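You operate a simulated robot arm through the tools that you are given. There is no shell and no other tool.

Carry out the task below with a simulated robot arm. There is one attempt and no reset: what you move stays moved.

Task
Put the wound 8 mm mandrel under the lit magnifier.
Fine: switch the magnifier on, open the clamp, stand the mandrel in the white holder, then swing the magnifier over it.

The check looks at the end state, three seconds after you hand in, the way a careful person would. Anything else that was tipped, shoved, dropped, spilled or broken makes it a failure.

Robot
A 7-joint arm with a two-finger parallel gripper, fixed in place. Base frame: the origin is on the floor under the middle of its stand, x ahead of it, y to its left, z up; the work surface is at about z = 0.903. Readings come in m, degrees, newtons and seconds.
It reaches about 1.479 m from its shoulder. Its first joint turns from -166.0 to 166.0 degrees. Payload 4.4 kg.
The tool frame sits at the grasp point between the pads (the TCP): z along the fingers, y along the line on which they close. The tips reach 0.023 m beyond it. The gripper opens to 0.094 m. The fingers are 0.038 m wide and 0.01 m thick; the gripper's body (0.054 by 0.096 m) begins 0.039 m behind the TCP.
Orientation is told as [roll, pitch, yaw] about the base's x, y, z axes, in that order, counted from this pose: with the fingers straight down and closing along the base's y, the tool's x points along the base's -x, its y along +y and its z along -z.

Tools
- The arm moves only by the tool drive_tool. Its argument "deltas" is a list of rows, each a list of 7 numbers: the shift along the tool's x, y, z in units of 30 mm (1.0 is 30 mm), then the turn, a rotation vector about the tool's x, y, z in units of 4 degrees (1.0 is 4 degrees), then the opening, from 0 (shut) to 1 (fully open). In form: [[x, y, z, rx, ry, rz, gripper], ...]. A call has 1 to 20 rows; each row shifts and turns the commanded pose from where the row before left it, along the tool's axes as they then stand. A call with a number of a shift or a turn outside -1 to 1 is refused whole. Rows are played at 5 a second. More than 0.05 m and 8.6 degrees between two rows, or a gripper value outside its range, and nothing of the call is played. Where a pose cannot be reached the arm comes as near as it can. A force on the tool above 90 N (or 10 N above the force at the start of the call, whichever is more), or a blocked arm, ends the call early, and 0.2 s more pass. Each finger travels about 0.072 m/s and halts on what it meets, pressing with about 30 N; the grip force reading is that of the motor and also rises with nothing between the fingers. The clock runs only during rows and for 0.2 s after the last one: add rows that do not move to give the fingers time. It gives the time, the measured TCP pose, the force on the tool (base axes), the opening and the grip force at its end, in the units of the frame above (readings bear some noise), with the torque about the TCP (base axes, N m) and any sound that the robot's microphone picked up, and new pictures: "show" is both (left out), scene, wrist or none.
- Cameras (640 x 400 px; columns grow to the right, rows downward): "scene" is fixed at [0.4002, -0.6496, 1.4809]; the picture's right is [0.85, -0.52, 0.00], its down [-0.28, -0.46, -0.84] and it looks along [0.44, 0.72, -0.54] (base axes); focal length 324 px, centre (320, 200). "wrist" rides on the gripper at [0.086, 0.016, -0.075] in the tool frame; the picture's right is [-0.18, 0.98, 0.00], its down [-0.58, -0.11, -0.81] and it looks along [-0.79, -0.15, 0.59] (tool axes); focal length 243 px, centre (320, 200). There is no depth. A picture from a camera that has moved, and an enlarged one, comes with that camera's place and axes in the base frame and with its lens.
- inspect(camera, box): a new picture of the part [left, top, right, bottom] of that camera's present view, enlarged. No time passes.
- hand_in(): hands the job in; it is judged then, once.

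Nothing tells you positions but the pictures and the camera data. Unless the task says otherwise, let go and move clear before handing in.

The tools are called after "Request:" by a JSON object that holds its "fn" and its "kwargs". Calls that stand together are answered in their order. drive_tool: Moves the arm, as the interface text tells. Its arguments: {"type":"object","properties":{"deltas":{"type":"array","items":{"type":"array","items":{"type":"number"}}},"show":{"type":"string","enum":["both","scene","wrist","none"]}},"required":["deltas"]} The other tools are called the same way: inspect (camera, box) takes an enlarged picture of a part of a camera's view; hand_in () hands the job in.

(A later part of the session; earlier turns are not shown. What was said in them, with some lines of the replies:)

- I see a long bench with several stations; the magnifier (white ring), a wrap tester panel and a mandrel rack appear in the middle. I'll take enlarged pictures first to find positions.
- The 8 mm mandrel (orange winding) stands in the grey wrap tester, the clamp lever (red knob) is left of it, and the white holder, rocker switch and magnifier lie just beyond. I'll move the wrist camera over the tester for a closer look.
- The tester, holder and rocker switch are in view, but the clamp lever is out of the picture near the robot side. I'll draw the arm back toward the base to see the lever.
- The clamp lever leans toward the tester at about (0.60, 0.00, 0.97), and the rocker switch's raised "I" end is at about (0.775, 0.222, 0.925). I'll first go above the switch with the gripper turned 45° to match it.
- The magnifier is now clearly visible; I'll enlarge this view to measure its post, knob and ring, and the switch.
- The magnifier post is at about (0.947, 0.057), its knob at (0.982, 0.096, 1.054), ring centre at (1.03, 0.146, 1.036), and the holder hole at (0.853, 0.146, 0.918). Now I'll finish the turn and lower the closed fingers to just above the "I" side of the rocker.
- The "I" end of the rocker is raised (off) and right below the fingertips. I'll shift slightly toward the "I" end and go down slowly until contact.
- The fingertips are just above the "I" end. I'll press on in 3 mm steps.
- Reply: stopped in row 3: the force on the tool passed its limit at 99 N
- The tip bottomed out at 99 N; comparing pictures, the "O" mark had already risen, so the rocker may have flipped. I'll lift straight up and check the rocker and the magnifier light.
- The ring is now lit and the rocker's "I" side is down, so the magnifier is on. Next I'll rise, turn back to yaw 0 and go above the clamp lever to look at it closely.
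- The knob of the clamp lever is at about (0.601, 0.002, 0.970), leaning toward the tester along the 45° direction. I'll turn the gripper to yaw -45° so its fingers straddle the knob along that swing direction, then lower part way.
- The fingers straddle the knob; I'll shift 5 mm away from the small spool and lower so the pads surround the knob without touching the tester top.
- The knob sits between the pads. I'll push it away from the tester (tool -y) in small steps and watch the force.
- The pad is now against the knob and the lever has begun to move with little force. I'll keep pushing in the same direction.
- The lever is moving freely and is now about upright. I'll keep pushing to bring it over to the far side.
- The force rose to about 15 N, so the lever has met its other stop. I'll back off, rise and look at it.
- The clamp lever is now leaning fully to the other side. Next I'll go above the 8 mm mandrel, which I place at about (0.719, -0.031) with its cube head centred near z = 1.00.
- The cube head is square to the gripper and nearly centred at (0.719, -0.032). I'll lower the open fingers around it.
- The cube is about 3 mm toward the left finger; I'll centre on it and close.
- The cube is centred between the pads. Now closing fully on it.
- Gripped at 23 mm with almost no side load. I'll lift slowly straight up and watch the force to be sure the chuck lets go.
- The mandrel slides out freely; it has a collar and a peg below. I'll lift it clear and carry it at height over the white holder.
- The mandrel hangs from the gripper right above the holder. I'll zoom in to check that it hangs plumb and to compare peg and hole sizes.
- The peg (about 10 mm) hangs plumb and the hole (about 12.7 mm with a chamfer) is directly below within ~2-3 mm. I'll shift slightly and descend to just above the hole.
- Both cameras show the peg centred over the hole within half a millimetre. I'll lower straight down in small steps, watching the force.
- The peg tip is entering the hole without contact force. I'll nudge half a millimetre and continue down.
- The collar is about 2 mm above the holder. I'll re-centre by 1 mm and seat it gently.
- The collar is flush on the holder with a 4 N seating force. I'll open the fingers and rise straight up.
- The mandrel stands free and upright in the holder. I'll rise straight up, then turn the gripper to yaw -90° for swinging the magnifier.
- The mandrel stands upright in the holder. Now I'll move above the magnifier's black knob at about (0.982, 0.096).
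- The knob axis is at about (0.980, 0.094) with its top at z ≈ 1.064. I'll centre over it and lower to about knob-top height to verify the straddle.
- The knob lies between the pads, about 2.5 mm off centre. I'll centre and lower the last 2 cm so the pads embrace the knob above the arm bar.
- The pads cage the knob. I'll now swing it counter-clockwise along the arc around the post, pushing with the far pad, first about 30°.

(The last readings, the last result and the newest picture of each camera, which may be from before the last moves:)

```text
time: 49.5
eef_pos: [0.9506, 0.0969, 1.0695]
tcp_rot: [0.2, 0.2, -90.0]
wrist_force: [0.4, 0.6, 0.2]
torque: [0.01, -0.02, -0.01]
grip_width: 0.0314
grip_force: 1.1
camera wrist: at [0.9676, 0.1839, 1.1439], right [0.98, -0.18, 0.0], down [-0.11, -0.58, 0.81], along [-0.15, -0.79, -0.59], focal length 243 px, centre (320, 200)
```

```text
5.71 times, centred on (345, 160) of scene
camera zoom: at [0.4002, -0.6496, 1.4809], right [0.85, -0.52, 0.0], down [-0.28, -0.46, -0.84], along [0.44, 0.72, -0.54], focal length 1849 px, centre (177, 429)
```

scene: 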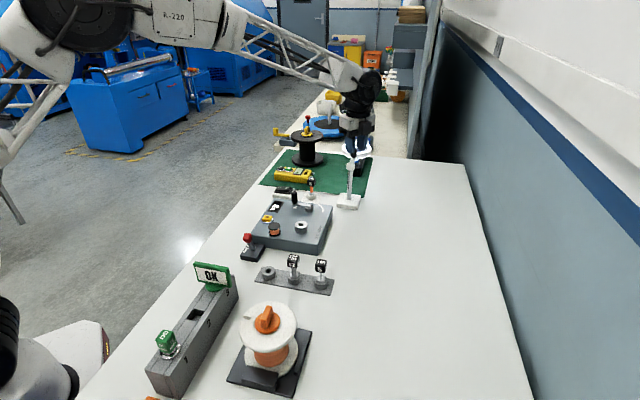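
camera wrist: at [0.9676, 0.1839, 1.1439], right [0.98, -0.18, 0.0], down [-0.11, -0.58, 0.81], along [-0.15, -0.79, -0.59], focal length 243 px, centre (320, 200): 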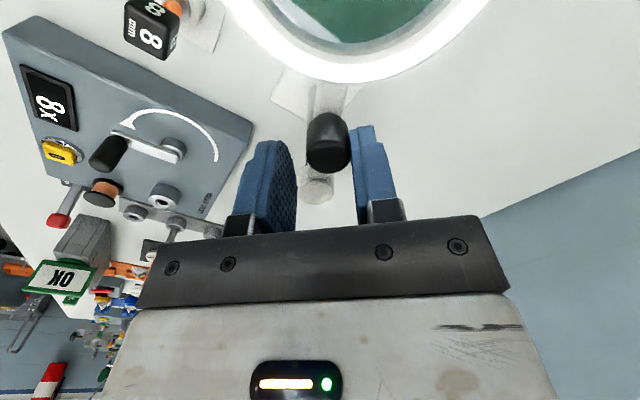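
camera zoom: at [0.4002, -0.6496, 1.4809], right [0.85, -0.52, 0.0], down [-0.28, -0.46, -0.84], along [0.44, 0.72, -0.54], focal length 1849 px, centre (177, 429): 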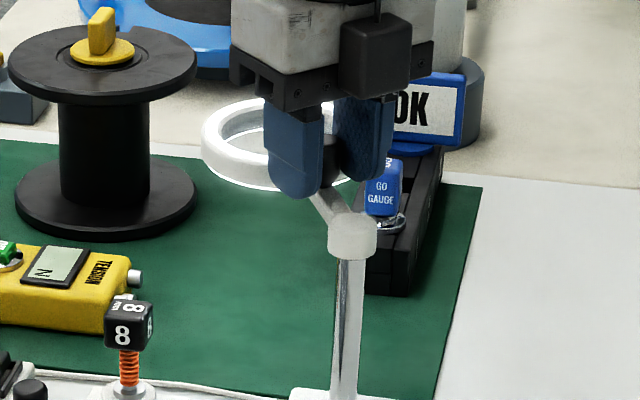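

The magnifier swings easily with it. I'll continue along the arc.

Request:
{"fn": "drive_tool", "kwargs": {"deltas": [[0.027, -0.227, 0, 0, 0, 0, 0.33], [0.026, -0.227, 0, 0, 0, 0, 0.33], [-0.033, -0.227, 0, 0, 0, 0, 0.33], [-0.034, -0.227, 0, 0, 0, 0, 0.33]], "show": "wrist"}}

Request:
{"fn": "inspect", "kwargs": {"camera": "scene", "box": [290, 125, 380, 195]}}

```text
time: 50.5
eef_pos: [0.9233, 0.097, 1.0684]
tcp_rot: [0.3, 0.2, -89.9]
wrist_force: [0.6, -1.5, 0.3]
torque: [-0.03, -0.02, -0.06]
grip_width: 0.0311
grip_force: 0.5
camera wrist: at [0.9394, 0.1832, 1.1436], right [0.98, -0.18, 0.0], down [-0.11, -0.58, 0.81], along [-0.15, -0.79, -0.59], focal length 243 px, centre (320, 200)
```

wrist: 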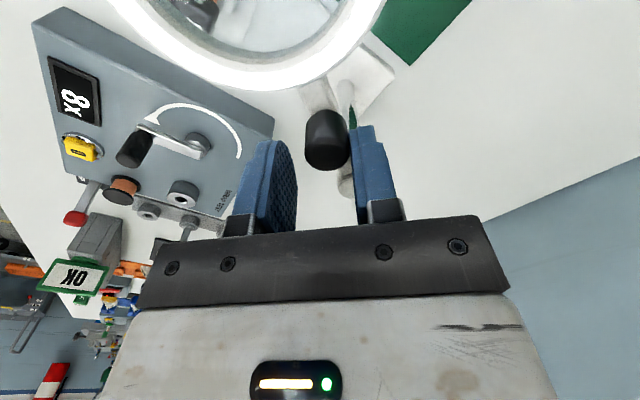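

```text
5.71 times, centred on (335, 160) of scene
camera zoom: at [0.4002, -0.6496, 1.4809], right [0.85, -0.52, 0.0], down [-0.28, -0.46, -0.84], along [0.44, 0.72, -0.54], focal length 1849 px, centre (234, 429)
```

zoom: 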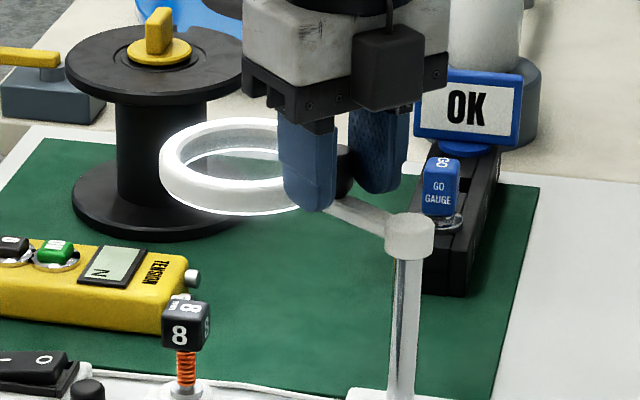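

The ring is approaching the holder. I'll continue another ~15° and check.

Request:
{"fn": "drive_tool", "kwargs": {"deltas": [[-0.09, -0.212, 0, 0, 0, 0, 0.33], [-0.093, -0.212, 0, 0, 0, 0, 0.33], [-0.14, -0.18, 0, 0, 0, 0, 0.33]], "show": "wrist"}}

Request:
{"fn": "inspect", "kwargs": {"camera": "scene", "box": [280, 130, 370, 210]}}

Request:
{"fn": "inspect", "kwargs": {"camera": "wrist", "box": [120, 0, 420, 200]}}

```text
time: 51.3
eef_pos: [0.9059, 0.0865, 1.0692]
tcp_rot: [0.3, 0.1, -90.0]
wrist_force: [0.6, 0.0, 1.7]
torque: [-0.03, 0.04, 0.0]
grip_width: 0.0312
grip_force: 0.5
camera wrist: at [0.9217, 0.1738, 1.1436], right [0.98, -0.18, 0.0], down [-0.11, -0.58, 0.81], along [-0.15, -0.79, -0.59], focal length 243 px, centre (320, 200)
```

wrist: 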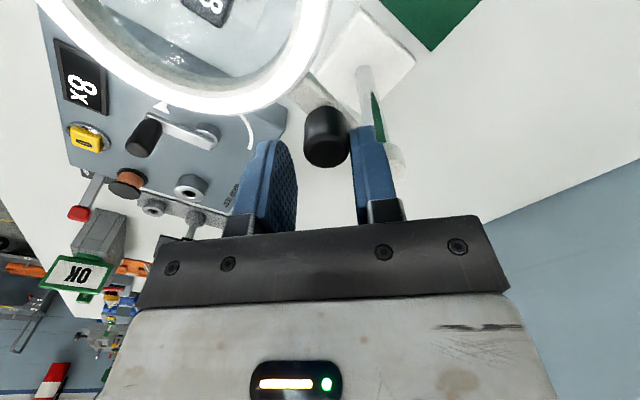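

```text
5.00 times, centred on (325, 170) of scene
camera zoom: at [0.4002, -0.6496, 1.4809], right [0.85, -0.52, 0.0], down [-0.28, -0.46, -0.84], along [0.44, 0.72, -0.54], focal length 1618 px, centre (295, 350)
```

zoom: 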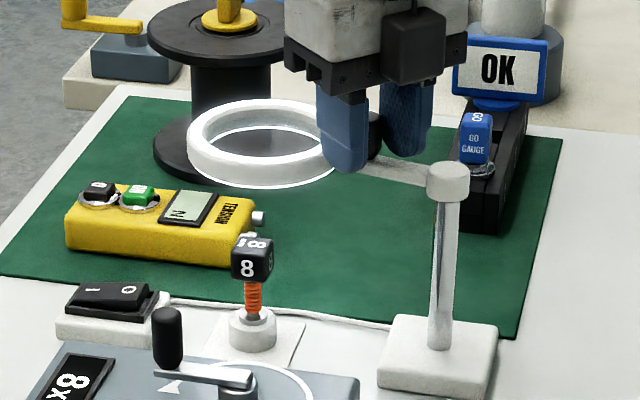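

```text
2.00 times, centred on (270, 100) of wrist
camera zoom: at [0.9217, 0.1738, 1.1436], right [0.98, -0.18, 0.0], down [-0.11, -0.58, 0.81], along [-0.15, -0.79, -0.59], focal length 485 px, centre (420, 400)
```

zoom: 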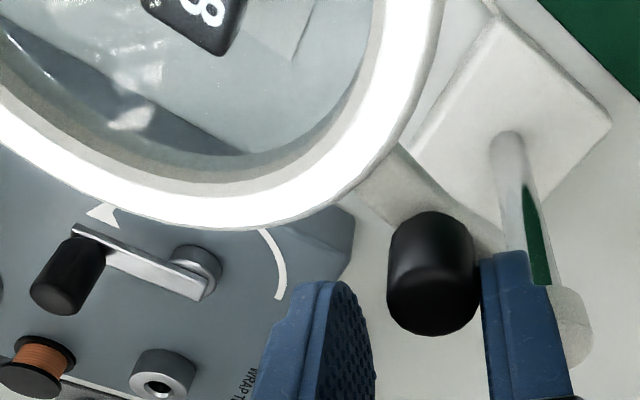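

The ring is about 13° short of being centred over the mandrel. I'll do the last bit in two small steps.

Request:
{"fn": "drive_tool", "kwargs": {"deltas": [[-0.12, -0.15, 0, 0, 0, 0, 0.33], [-0.12, -0.15, 0, 0, 0, 0, 0.33]], "show": "wrist"}}

Request:
{"fn": "inspect", "kwargs": {"camera": "scene", "box": [280, 130, 370, 210]}}

Request:
{"fn": "inspect", "kwargs": {"camera": "wrist", "box": [100, 0, 400, 200]}}

```text
time: 51.9
eef_pos: [0.8961, 0.0795, 1.0698]
tcp_rot: [0.3, 0.1, -90.0]
wrist_force: [0.8, -0.3, 0.0]
torque: [-0.03, 0.02, 0.01]
grip_width: 0.0313
grip_force: 0.4
camera wrist: at [0.9127, 0.1666, 1.1445], right [0.98, -0.18, 0.0], down [-0.11, -0.58, 0.81], along [-0.15, -0.79, -0.59], focal length 243 px, centre (320, 200)
```

wrist: 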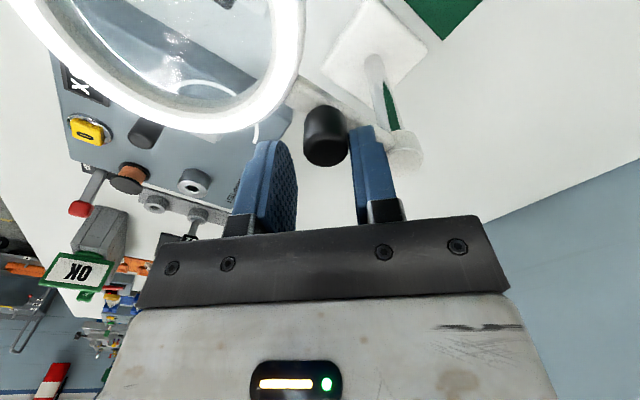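

```text
5.00 times, centred on (325, 170) of scene
camera zoom: at [0.4002, -0.6496, 1.4809], right [0.85, -0.52, 0.0], down [-0.28, -0.46, -0.84], along [0.44, 0.72, -0.54], focal length 1618 px, centre (295, 350)
```

zoom: 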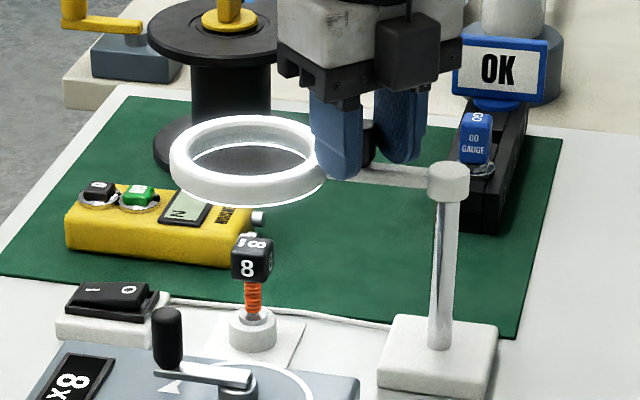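

```text
2.00 times, centred on (250, 100) of wrist
camera zoom: at [0.9127, 0.1666, 1.1445], right [0.98, -0.18, 0.0], down [-0.11, -0.58, 0.81], along [-0.15, -0.79, -0.59], focal length 485 px, centre (460, 400)
```

zoom: 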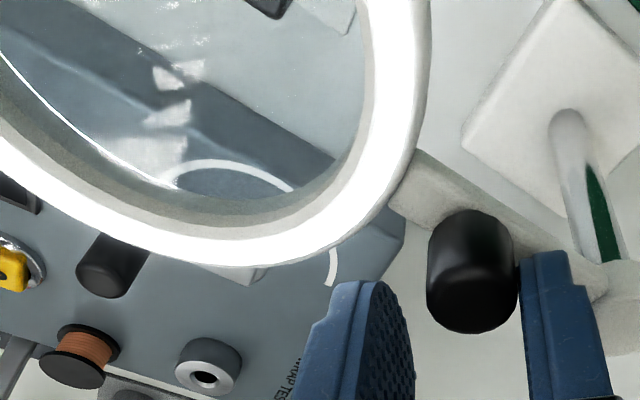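

The ring now looks nearly centred over the mandrel. I'll zoom in to measure the remaining offset.

Request:
{"fn": "inspect", "kwargs": {"camera": "scene", "box": [298, 148, 348, 198]}}

```text
8.00 times, centred on (323, 173) of scene
camera zoom: at [0.4002, -0.6496, 1.4809], right [0.85, -0.52, 0.0], down [-0.28, -0.46, -0.84], along [0.44, 0.72, -0.54], focal length 2589 px, centre (296, 416)
```

zoom: 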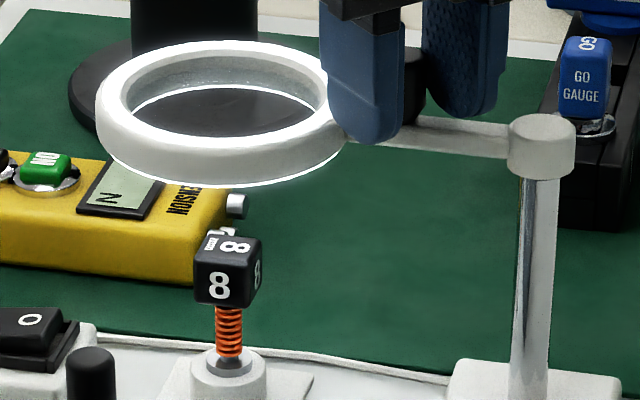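

By my measurements the ring is within a few millimetres of the mandrel's axis. I'll back the pad off the knob, rise clear, and check from another viewpoint.

Request:
{"fn": "drive_tool", "kwargs": {"deltas": [[0, 0.12, 0, 0, 0, 0, 0.36], [0, 0, -0.3, 0, 0, 0, 0.36], [0, 0, -0.6, 0, 0, 0, 0.36], [0, 0, -0.9, 0, 0, 0, 0.36], [0, 0, -0.9, 0, 0, 0, 0.36], [0, 0, -0.9, 0, 0, 0, 0.36], [0.9, 0, 0, 0, 0, 0, 0.36], [0.9, 0, 0, 0, 0, 0, 0.36], [0.9, 0, 0, 0, 0, 0, 0.36], [0.9, 0, 0, 0, 0, 0, 0.36], [0.9, 0, 0, 0, 0, 0, 0.36], [0.9, 0, 0, 0, 0, 0, 0.36], [0.9, 0, 0, 0, 0, 0, 0.36]], "show": "both"}}

Request:
{"fn": "inspect", "kwargs": {"camera": "scene", "box": [298, 148, 348, 198]}}

Request:
{"fn": "inspect", "kwargs": {"camera": "wrist", "box": [160, 0, 400, 180]}}

```text
time: 54.7
eef_pos: [0.8999, 0.2684, 1.1763]
tcp_rot: [0.3, 0.1, -90.0]
wrist_force: [0.9, -0.4, 1.1]
torque: [0.02, -0.03, 0.02]
grip_width: 0.0338
grip_force: 0.0
camera wrist: at [0.9162, 0.3554, 1.2504], right [0.98, -0.18, 0.0], down [-0.11, -0.58, 0.81], along [-0.15, -0.79, -0.59], focal length 243 px, centre (320, 200)
```

scene: 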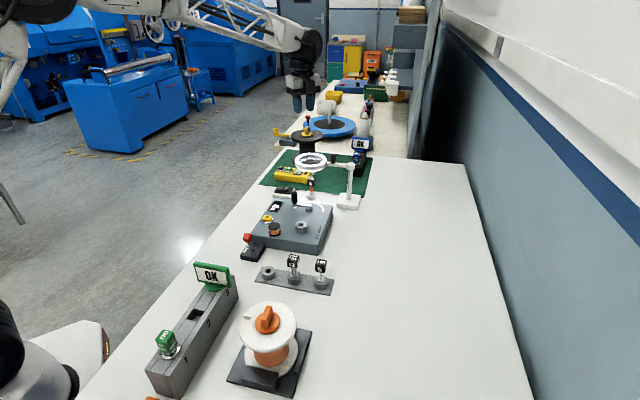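
wrist: 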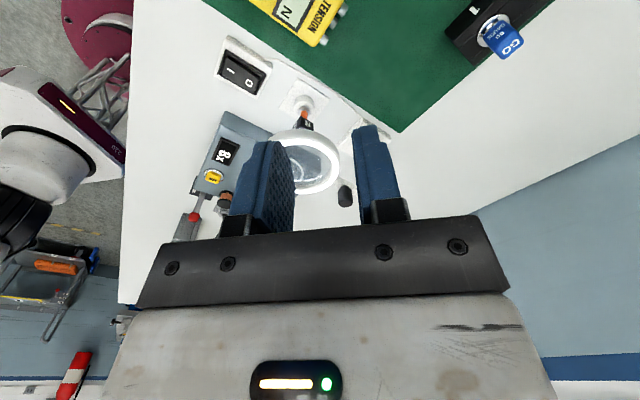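

```text
8.00 times, centred on (323, 173) of scene
camera zoom: at [0.4002, -0.6496, 1.4809], right [0.85, -0.52, 0.0], down [-0.28, -0.46, -0.84], along [0.44, 0.72, -0.54], focal length 2589 px, centre (296, 416)
```

zoom: 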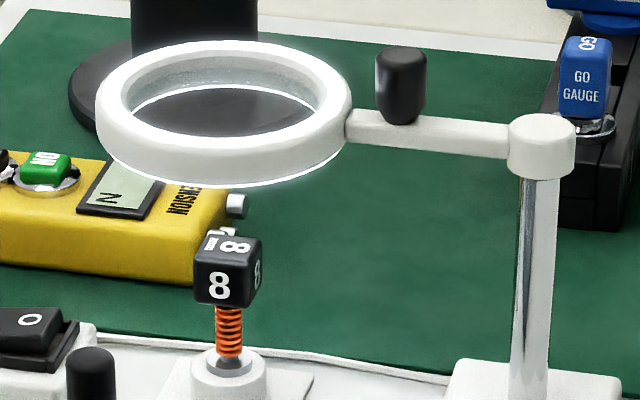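

```text
2.22 times, centred on (280, 90) of wrist
camera zoom: at [0.9162, 0.3554, 1.2504], right [0.98, -0.18, 0.0], down [-0.11, -0.58, 0.81], along [-0.15, -0.79, -0.59], focal length 539 px, centre (409, 444)
```

zoom: 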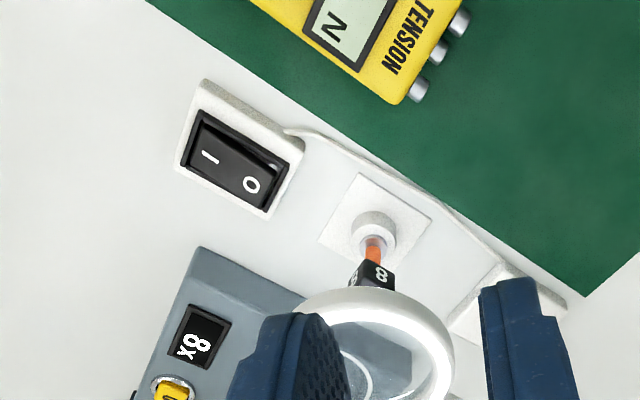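

The ring stayed in place after release and it's lit. I'll reposition the wrist camera for an unobstructed view of ring and mandrel with the gripper wide open, still well above everything.

Request:
{"fn": "drive_tool", "kwargs": {"deltas": [[-0.6, -0.32, 0, 0, 0, 0, 0.6], [-0.6, -0.32, 0, 0, 0, 0, 0.9], [-0.6, -0.32, 0, 0, 0, 0, 1], [-0.53, -0.31, 0, 0, 0, 0, 1], [0, 0, 0, 0, 0, 0, 1]], "show": "wrist"}}

Request:
{"fn": "inspect", "kwargs": {"camera": "wrist", "box": [220, 20, 420, 180]}}

```text
time: 55.9
eef_pos: [0.8586, 0.1983, 1.1798]
tcp_rot: [0.3, 0.1, -90.0]
wrist_force: [-0.3, 0.0, -0.4]
torque: [-0.02, 0.03, 0.01]
grip_width: 0.0942
grip_force: 0.1
camera wrist: at [0.8757, 0.2852, 1.2534], right [0.98, -0.18, 0.0], down [-0.11, -0.58, 0.81], along [-0.15, -0.79, -0.59], focal length 243 px, centre (320, 200)
```

wrist: 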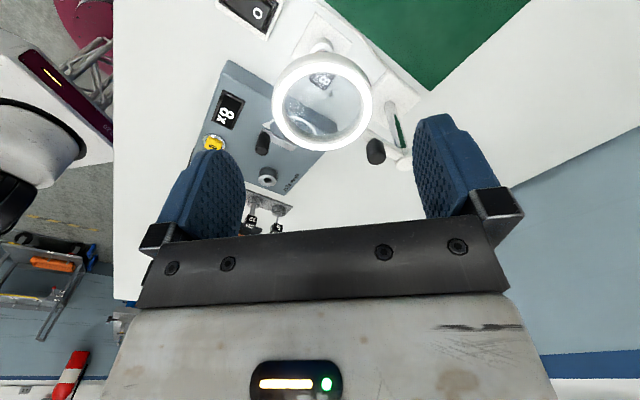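

```text
2.50 times, centred on (320, 100) of wrist
camera zoom: at [0.8757, 0.2852, 1.2534], right [0.98, -0.18, 0.0], down [-0.11, -0.58, 0.81], along [-0.15, -0.79, -0.59], focal length 606 px, centre (320, 450)
```

zoom: 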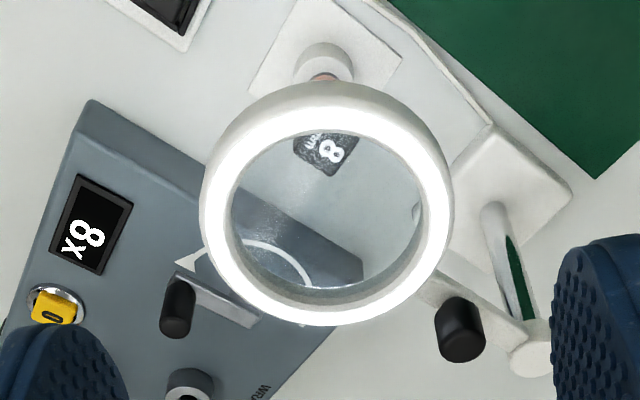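

From this view the mandrel's "8" head is seen through the lit lens and the ring's column lines up with the holder within a millimetre. I'll now rise and retract the arm clear of the bench items.

Request:
{"fn": "drive_tool", "kwargs": {"deltas": [[0, 0, -0.9, 0, 0, 0, 1], [0, 0, -0.9, 0, 0, 0, 1], [0, 0, -0.9, 0, 0, 0, 1], [0, 0, -0.9, 0, 0, 0, 1], [0, -0.9, 0, 0, 0, 0, 1], [0, -0.9, 0, 0, 0, 0, 1], [0, -0.9, 0, 0, 0, 0, 1], [0, -0.9, 0, 0, 0, 0, 1], [0, -0.9, 0, 0, 0, 0, 1], [0, -0.9, 0, 0, 0, 0, 1], [0, -0.9, 0, 0, 0, 0, 1], [0, -0.9, 0, 0, 0, 0, 1], [0, 0, 0, 0, 0, 0, 1]], "show": "both"}}

Request:
{"fn": "inspect", "kwargs": {"camera": "scene", "box": [230, 130, 390, 230]}}

Request:
{"fn": "inspect", "kwargs": {"camera": "scene", "box": [220, 180, 380, 300]}}

```text
time: 58.7
eef_pos: [0.6446, 0.1977, 1.2847]
tcp_rot: [0.2, 0.1, -90.0]
wrist_force: [0.2, 0.4, 0.5]
torque: [-0.02, -0.01, -0.01]
grip_width: 0.0939
grip_force: 0.1
camera wrist: at [0.6607, 0.2849, 1.3601], right [0.98, -0.18, 0.0], down [-0.11, -0.58, 0.81], along [-0.15, -0.79, -0.59], focal length 243 px, centre (320, 200)
```

scene: 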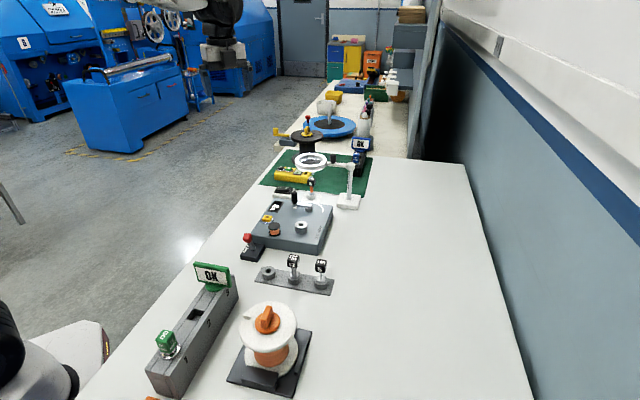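
wrist: 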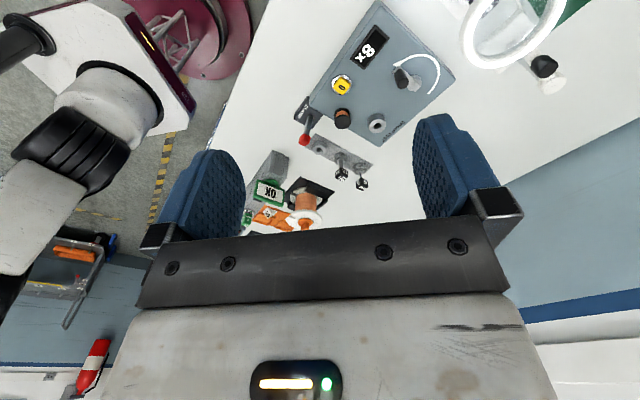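

```text
4.00 times, centred on (310, 180) of scene
camera zoom: at [0.4002, -0.6496, 1.4809], right [0.85, -0.52, 0.0], down [-0.28, -0.46, -0.84], along [0.44, 0.72, -0.54], focal length 1294 px, centre (360, 280)
```

zoom: 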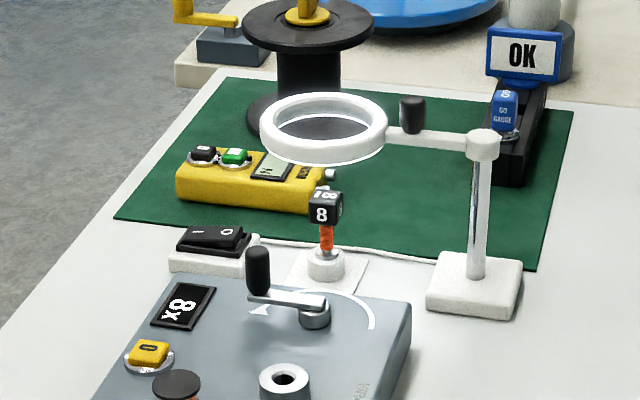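

```text
3.33 times, centred on (300, 240) of scene
camera zoom: at [0.4002, -0.6496, 1.4809], right [0.85, -0.52, 0.0], down [-0.28, -0.46, -0.84], along [0.44, 0.72, -0.54], focal length 1079 px, centre (387, 67)
```

zoom: 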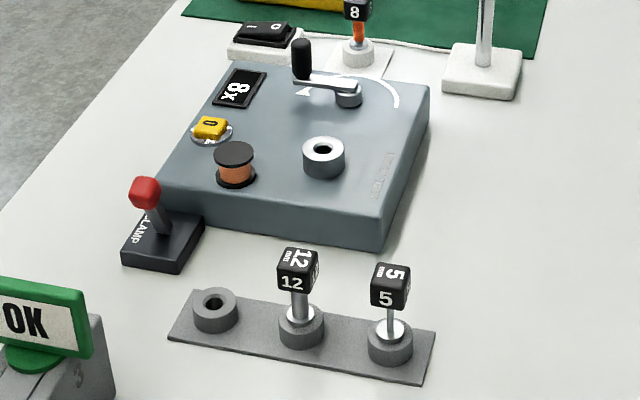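

The ring is lit and sits over the upright 8 mm mandrel in the white holder. The clamp lever is open, the switch is on "I", everything else is where it was, and the arm is clear, so I'm handing in.

Request:
{"fn": "hand_in", "kwargs": {}}

```text
The job is handed in.
```

The wound 8 mm mandrel is standing upright in the white holder with the lit magnifier swung over it, and I have handed the job in. I don't have the check's result.

- **Magnifier light:** I pressed the rocker to "I" and the ring came on. The press ran on to about 99 N against the switch's stop before the arm halted. The switch looked undamaged and has stayed on.
- **Clamp:** the lever is over at its other stop, and the mandrel lifted out of the chuck freely.
- **Mandrel:** it is seated with its collar flush on the holder, and it stayed upright after I let go.
- **Magnifier position:** I swung it by its knob, and it stayed put when released. By my measurements the ring's centre is about 3–4 mm off the mandrel's axis.

The last pictures showed nothing else moved or tipped on the bench, and the arm is raised clear of it.
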